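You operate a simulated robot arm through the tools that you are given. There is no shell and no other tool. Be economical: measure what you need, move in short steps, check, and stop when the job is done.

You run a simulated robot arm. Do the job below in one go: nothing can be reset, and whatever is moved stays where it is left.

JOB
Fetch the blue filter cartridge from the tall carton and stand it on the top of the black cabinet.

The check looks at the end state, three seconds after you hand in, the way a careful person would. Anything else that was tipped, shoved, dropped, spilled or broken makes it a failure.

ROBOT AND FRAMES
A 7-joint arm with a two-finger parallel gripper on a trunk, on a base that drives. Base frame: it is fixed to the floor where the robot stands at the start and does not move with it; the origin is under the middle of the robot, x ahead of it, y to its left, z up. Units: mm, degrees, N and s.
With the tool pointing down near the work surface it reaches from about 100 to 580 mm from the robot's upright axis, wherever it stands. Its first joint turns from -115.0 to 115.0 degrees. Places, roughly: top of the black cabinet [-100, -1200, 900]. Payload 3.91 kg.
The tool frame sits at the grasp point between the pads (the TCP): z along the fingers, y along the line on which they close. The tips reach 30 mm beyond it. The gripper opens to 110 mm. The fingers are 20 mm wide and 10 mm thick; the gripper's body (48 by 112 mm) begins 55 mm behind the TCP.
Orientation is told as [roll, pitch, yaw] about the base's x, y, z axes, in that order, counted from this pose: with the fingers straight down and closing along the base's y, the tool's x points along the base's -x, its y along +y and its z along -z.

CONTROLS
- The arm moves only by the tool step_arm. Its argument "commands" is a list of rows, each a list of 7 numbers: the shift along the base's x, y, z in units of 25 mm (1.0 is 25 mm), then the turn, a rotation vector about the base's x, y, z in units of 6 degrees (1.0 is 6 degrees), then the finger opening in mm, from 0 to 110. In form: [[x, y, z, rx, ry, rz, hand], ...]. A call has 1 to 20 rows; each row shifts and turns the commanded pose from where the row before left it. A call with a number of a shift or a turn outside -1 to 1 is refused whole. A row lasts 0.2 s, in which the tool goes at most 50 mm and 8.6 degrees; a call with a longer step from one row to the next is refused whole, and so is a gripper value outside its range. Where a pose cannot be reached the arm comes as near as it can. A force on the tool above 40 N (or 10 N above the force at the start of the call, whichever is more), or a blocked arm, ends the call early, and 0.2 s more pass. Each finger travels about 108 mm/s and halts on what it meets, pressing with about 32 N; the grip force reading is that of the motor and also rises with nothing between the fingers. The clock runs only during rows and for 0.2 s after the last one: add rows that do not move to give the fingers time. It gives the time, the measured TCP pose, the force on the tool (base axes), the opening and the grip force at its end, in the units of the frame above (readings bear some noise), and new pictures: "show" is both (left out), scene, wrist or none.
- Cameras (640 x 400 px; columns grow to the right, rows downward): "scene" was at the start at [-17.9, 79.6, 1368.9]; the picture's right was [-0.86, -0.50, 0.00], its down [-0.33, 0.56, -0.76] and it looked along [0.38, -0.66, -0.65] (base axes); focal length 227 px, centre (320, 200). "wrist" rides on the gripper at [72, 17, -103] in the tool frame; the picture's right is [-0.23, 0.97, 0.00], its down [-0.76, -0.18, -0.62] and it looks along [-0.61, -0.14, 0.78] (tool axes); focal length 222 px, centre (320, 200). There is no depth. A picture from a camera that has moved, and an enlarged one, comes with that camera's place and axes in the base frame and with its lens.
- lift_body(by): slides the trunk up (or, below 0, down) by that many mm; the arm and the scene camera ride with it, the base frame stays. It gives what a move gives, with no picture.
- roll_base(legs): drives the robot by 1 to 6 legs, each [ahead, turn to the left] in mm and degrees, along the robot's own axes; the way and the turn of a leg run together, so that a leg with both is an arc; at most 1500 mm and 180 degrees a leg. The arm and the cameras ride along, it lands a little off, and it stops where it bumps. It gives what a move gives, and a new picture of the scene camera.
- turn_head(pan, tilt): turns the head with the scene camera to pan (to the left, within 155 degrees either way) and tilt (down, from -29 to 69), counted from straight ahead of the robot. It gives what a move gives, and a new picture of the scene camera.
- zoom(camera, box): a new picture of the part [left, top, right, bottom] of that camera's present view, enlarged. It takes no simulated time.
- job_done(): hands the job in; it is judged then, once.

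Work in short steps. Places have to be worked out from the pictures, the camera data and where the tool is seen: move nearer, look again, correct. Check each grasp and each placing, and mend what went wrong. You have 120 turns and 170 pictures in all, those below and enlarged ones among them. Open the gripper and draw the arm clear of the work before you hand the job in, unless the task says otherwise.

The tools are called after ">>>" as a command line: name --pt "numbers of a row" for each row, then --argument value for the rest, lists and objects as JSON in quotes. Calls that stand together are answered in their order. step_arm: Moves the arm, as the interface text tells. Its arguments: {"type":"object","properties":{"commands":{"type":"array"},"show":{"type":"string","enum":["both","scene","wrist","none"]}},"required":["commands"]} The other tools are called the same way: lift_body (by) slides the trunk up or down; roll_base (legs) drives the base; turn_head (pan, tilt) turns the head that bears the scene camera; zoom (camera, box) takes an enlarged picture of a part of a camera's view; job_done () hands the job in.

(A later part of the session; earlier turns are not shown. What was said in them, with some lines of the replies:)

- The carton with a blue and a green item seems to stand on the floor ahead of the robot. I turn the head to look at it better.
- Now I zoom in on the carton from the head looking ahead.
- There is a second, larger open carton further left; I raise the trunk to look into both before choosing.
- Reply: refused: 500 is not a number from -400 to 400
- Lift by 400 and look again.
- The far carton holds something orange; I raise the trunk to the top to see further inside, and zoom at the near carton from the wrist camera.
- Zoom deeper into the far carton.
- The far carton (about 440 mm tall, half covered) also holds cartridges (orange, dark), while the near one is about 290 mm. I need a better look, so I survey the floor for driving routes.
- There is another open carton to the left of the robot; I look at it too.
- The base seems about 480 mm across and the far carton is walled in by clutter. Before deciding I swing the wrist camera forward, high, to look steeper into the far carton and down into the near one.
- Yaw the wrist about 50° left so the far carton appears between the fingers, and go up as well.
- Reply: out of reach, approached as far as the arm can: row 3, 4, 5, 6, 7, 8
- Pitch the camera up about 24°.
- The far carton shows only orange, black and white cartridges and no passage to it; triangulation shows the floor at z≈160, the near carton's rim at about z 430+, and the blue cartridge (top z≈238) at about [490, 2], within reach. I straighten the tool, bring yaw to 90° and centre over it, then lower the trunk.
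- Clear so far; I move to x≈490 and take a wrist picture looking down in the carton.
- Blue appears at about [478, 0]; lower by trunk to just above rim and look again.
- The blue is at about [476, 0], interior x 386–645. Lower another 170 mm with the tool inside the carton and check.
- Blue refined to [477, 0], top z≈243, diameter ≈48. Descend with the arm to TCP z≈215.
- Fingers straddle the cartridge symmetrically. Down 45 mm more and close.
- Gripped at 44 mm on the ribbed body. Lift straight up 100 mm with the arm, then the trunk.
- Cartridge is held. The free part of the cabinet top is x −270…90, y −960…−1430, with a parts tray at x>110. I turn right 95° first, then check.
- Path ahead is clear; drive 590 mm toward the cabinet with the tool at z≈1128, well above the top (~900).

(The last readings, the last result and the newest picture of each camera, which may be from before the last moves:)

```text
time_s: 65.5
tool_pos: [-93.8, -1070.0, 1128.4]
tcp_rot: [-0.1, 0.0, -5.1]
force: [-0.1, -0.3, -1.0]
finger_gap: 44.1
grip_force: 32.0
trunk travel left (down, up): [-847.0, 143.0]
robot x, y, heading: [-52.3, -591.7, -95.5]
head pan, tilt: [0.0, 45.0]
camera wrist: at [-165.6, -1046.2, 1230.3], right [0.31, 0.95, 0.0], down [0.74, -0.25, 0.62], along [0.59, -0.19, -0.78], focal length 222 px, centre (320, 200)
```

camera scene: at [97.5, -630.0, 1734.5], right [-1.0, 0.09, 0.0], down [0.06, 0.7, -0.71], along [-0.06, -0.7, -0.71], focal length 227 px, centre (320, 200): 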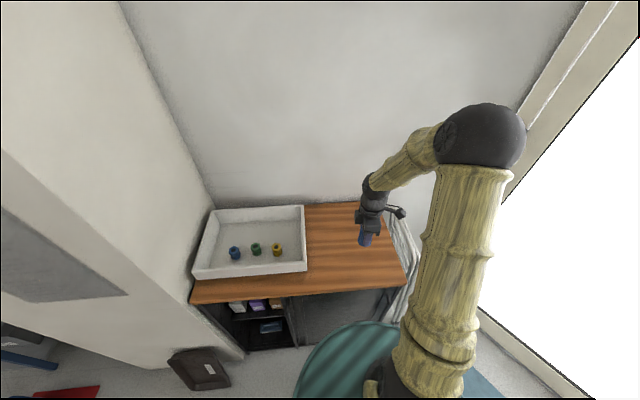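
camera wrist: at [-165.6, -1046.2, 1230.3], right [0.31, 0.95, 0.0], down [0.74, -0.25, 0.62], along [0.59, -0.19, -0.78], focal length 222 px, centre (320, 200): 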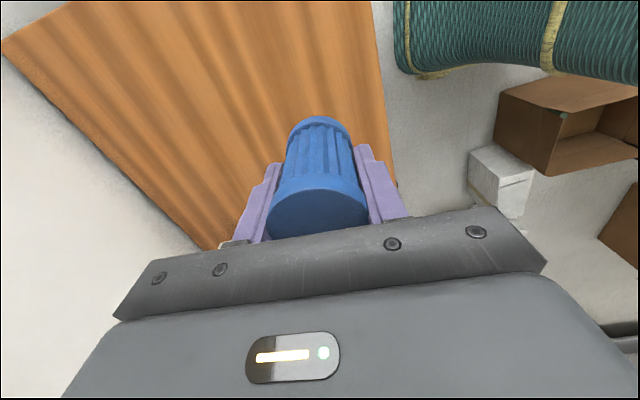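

I move the tool 80 mm further over the cabinet, then lower the trunk 130 mm.

>>> step_arm --pt "0.2 -1 0 0 0 0 30" --pt "0 -1 0 0 0 0 30" --pt "0 -1 0 0 0 0 30" --pt "0 -0.2 0 0 0 0 30" --pt "0 0 0 0 0 0 30" --show "none"

>>> lift_body --by -120

>>> step_arm --pt "0 0 0 0 0 0 30"

```text
time_s: 66.7
tool_pos: [-89.5, -1149.8, 1126.9]
tcp_rot: [0.0, 0.0, -5.1]
force: [-0.2, 0.8, -1.4]
finger_gap: 43.7
grip_force: 32.0
trunk travel left (down, up): [-847.0, 143.0]
robot x, y, heading: [-51.7, -594.2, -95.1]
head pan, tilt: [0.0, 45.0]
```

```text
time_s: 68.2
tool_pos: [-89.8, -1149.8, 1007.1]
tcp_rot: [0.0, 0.0, -5.0]
force: [0.4, 0.4, -0.2]
finger_gap: 44.0
grip_force: 32.0
trunk travel left (down, up): [-727.0, 263.0]
robot x, y, heading: [-53.8, -592.7, -95.3]
head pan, tilt: [0.0, 45.0]
```

```text
time_s: 68.6
tool_pos: [-89.7, -1149.6, 1008.1]
tcp_rot: [0.0, 0.0, -5.2]
force: [0.5, -0.2, -1.3]
finger_gap: 44.0
grip_force: 32.9
trunk travel left (down, up): [-727.0, 263.0]
robot x, y, heading: [-50.4, -591.5, -95.4]
head pan, tilt: [0.0, 45.0]
camera scene: at [97.6, -629.1, 1614.5], right [-1.0, 0.09, 0.0], down [0.06, 0.7, -0.71], along [-0.06, -0.7, -0.71], focal length 227 px, centre (320, 200)
camera wrist: at [-160.1, -1125.7, 1109.9], right [0.31, 0.95, 0.0], down [0.74, -0.25, 0.62], along [0.59, -0.2, -0.78], focal length 222 px, centre (320, 200)
```

scene: 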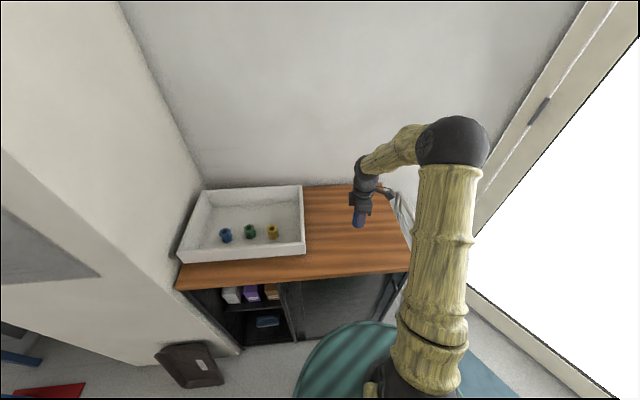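
wrist: 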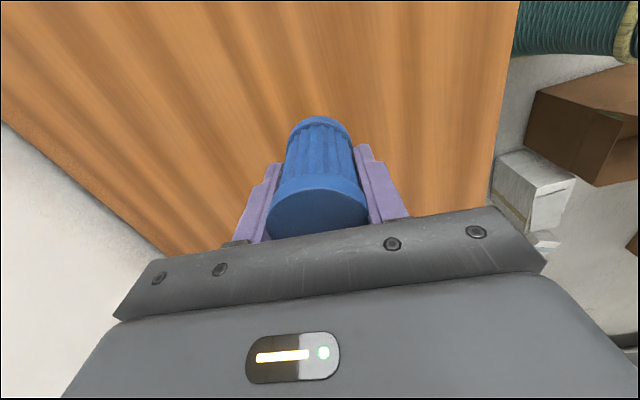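

Well over the free wood. Lower to ~968, then creep.

>>> step_arm --pt "0 0 -0.5 0 0 0 30" --pt "0 0 -0.5 0 0 0 30" --pt "0 0 -0.5 0 0 0 30" --pt "0 0 0 0 0 0 30" --show "wrist"

>>> step_arm --pt "0 0 -0.12 0 0 0 30" --pt "0 0 -0.12 0 0 0 30" --pt "0 0 -0.12 0 0 0 30" --pt "0 0 -0.12 0 0 0 30" --pt "0 0 0 0 0 0 30" --show "wrist"

```text
time_s: 69.6
tool_pos: [-88.8, -1149.3, 968.6]
tcp_rot: [0.1, -0.1, -5.0]
force: [-0.3, 0.1, -0.5]
finger_gap: 44.0
grip_force: 32.5
trunk travel left (down, up): [-727.0, 263.0]
robot x, y, heading: [-53.8, -593.3, -95.1]
head pan, tilt: [0.0, 45.0]
camera wrist: at [-159.5, -1125.3, 1070.9], right [0.31, 0.95, 0.0], down [0.74, -0.24, 0.62], along [0.59, -0.2, -0.78], focal length 222 px, centre (320, 200)
```

wrist: 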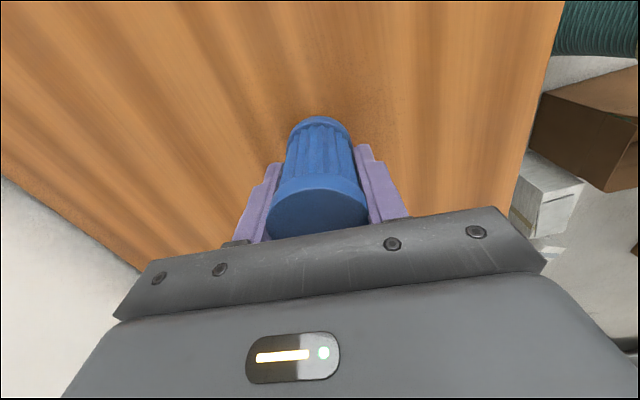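

```text
time_s: 70.8
tool_pos: [-86.8, -1147.3, 957.8]
tcp_rot: [0.1, 0.0, -5.0]
force: [-0.1, 0.5, -0.5]
finger_gap: 44.0
grip_force: 32.5
trunk travel left (down, up): [-727.0, 263.0]
robot x, y, heading: [-56.7, -595.7, -95.2]
head pan, tilt: [0.0, 45.0]
camera wrist: at [-159.7, -1124.6, 1060.3], right [0.31, 0.95, 0.0], down [0.74, -0.24, 0.62], along [0.59, -0.19, -0.78], focal length 222 px, centre (320, 200)
```

wrist: 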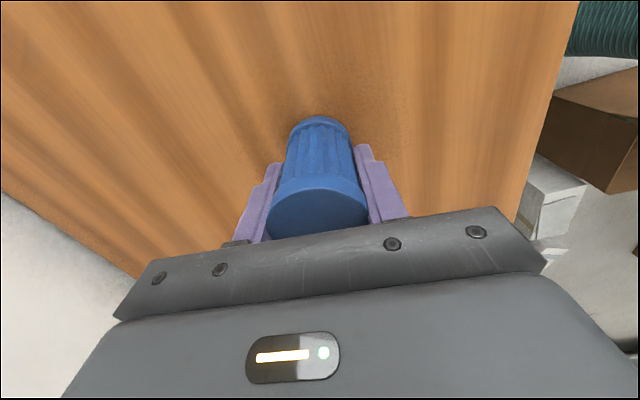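

Not yet in contact; keep creeping.

>>> step_arm --pt "0 0 -0.1 0 0 0 30" --pt "0 0 -0.1 0 0 0 30" --pt "0 0 -0.1 0 0 0 30" --pt "0 0 -0.1 0 0 0 30" --pt "0 0 0 0 0 0 30" --show "none"

>>> step_arm --pt "0 0 -0.08 0 0 0 30" --pt "0 0 -0.08 0 0 0 30" --pt "0 0 0 0 0 0 30" --show "none"

```text
time_s: 72.0
tool_pos: [-89.9, -1148.5, 951.1]
tcp_rot: [-0.2, -0.1, -5.0]
force: [0.8, 0.6, 12.9]
finger_gap: 43.8
grip_force: 31.6
trunk travel left (down, up): [-727.0, 263.0]
robot x, y, heading: [-51.4, -593.0, -95.3]
head pan, tilt: [0.0, 45.0]
```

```text
time_s: 72.8
tool_pos: [-88.7, -1147.1, 946.9]
tcp_rot: [-0.2, 0.0, -5.1]
force: [-1.1, 1.6, 24.7]
finger_gap: 44.3
grip_force: 31.7
trunk travel left (down, up): [-727.0, 263.0]
robot x, y, heading: [-51.7, -589.3, -95.3]
head pan, tilt: [0.0, 45.0]
```

Contact with the top (≈25 N). Relieve by 5 mm, then open slowly.

>>> step_arm --pt "0 0 0.1 0 0 0 30" --pt "0 0 0.1 0 0 0 30" --pt "0 0 0 0 0 0 30" --show "none"

>>> step_arm --pt "0 0 0 0 0 0 46" --pt "0 0 0 0 0 0 52" --pt "0 0 0 0 0 0 60" --pt "0 0 0 0 0 0 80" --pt "0 0 0 0 0 0 80" --show "wrist"

```text
time_s: 73.6
tool_pos: [-88.7, -1148.6, 949.8]
tcp_rot: [0.1, 0.0, -5.1]
force: [0.0, 0.8, -1.9]
finger_gap: 43.6
grip_force: 32.2
trunk travel left (down, up): [-727.0, 263.0]
robot x, y, heading: [-56.8, -595.4, -95.1]
head pan, tilt: [0.0, 45.0]
```

```text
time_s: 74.8
tool_pos: [-89.0, -1148.1, 948.6]
tcp_rot: [-0.1, 0.0, -5.2]
force: [0.9, -0.4, -0.7]
finger_gap: 79.9
grip_force: 0.1
trunk travel left (down, up): [-727.0, 263.0]
robot x, y, heading: [-55.8, -590.5, -95.0]
head pan, tilt: [0.0, 45.0]
camera wrist: at [-160.4, -1125.4, 1051.7], right [0.31, 0.95, 0.0], down [0.74, -0.24, 0.62], along [0.59, -0.2, -0.78], focal length 222 px, centre (320, 200)
```

wrist: 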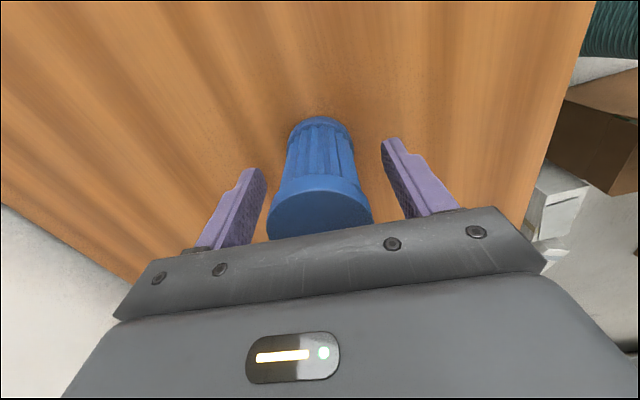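

The cartridge stands free. Raise straight up and check with both cameras.

>>> step_arm --pt "0 0 0.4 0 0 0 80" --pt "0 0 0.8 0 0 0 80" --pt "0 0 1 0 0 0 80" --pt "0 0 1 0 0 0 80" --pt "0 0 1 0 0 0 80" --pt "0 0 1 0 0 0 80" --pt "0 0 1 0 0 0 80" --pt "0 1 0 0 0 0 80" --pt "0 1 0 0 0 0 80" --pt "0 1 0 0 0 0 80" --pt "0 1 0 0 0 0 80" --pt "0 1 0 0 0 0 80" --pt "0 1 0 0 0 0 80"

```text
time_s: 77.6
tool_pos: [-89.4, -996.7, 1107.1]
tcp_rot: [-0.1, 0.0, -5.1]
force: [0.0, 0.9, 0.1]
finger_gap: 80.2
grip_force: 0.0
trunk travel left (down, up): [-727.0, 263.0]
robot x, y, heading: [-52.1, -592.5, -95.2]
head pan, tilt: [0.0, 45.0]
camera scene: at [97.9, -628.1, 1614.5], right [-1.0, 0.09, 0.0], down [0.06, 0.7, -0.71], along [-0.06, -0.7, -0.71], focal length 227 px, centre (320, 200)
camera wrist: at [-160.7, -974.4, 1208.3], right [0.31, 0.95, 0.0], down [0.74, -0.24, 0.62], along [0.59, -0.2, -0.78], focal length 222 px, centre (320, 200)
```

scene: 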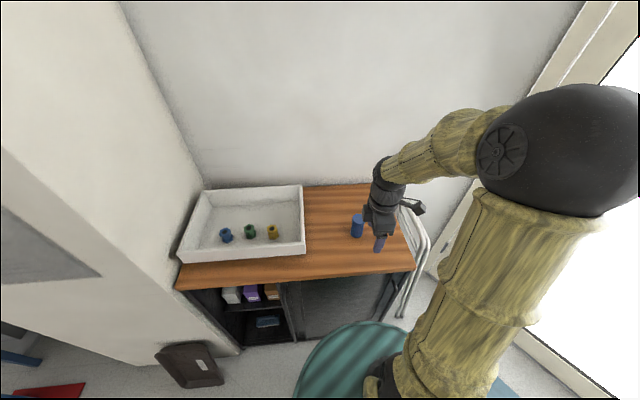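
wrist: 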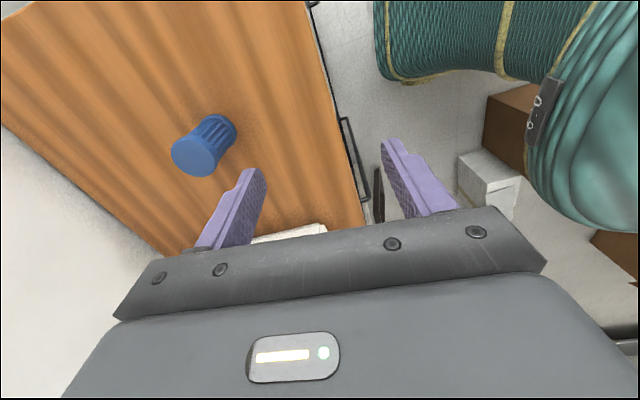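

The cartridge stands upright on the cabinet top. I back the robot off to draw the arm clear and take a last look.

>>> roll_base --legs '[[-300, 0]]'

>>> zoom --camera "scene" --box '[180, 130, 460, 310]'

```text
time_s: 79.7
tool_pos: [-62.1, -700.3, 1105.9]
tcp_rot: [0.0, 0.0, -4.9]
force: [-0.6, 0.4, -0.4]
finger_gap: 79.8
grip_force: 0.1
trunk travel left (down, up): [-727.0, 263.0]
robot x, y, heading: [-24.6, -293.8, -95.1]
head pan, tilt: [0.0, 45.0]
camera scene: at [124.5, -327.8, 1614.5], right [-1.0, 0.09, 0.0], down [0.06, 0.7, -0.71], along [-0.06, -0.7, -0.71], focal length 227 px, centre (320, 200)
```

scene: 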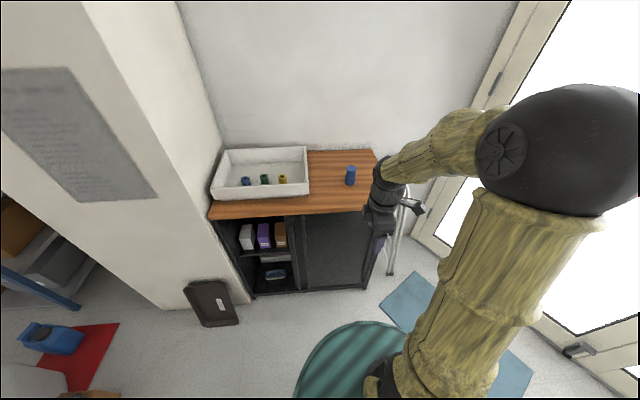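

```text
2.22 times, centred on (320, 220) of scene
camera zoom: at [124.5, -327.8, 1614.5], right [-1.0, 0.09, 0.0], down [0.06, 0.7, -0.71], along [-0.06, -0.7, -0.71], focal length 505 px, centre (320, 156)
```

zoom: 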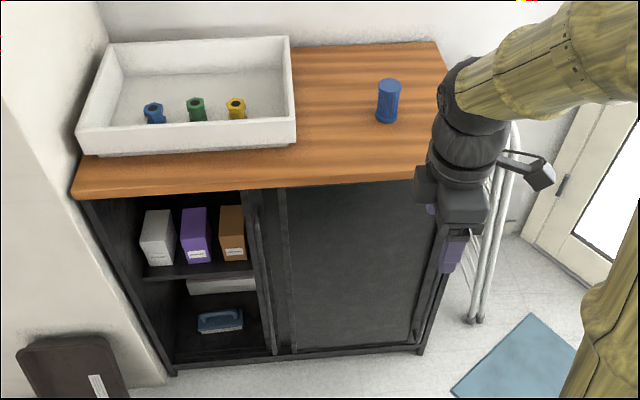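

The blue cartridge stands upright on the cabinet, the gripper is open and clear, and nothing else looks disturbed; I hand in.

>>> job_done

```text
The job is handed in.
```

I took the blue filter cartridge from the open carton directly in front of the robot and stood it upright on the free wood of the black cabinet's top. In the last picture it was still standing. The gripper is open and the arm is clear. Nothing else looked disturbed around the cabinet, though I did not look back at the carton after taking the cartridge.

One thing is uncertain: which carton counts as the tall one. A second, larger carton further off is taller, about 450 mm against about 270 mm. I could see only orange, black and white cartridges in it, but half of it is covered, so I could not rule out a blue one hidden there. I also saw no way to drive to it. I took the blue cartridge from the nearer carton on that basis.
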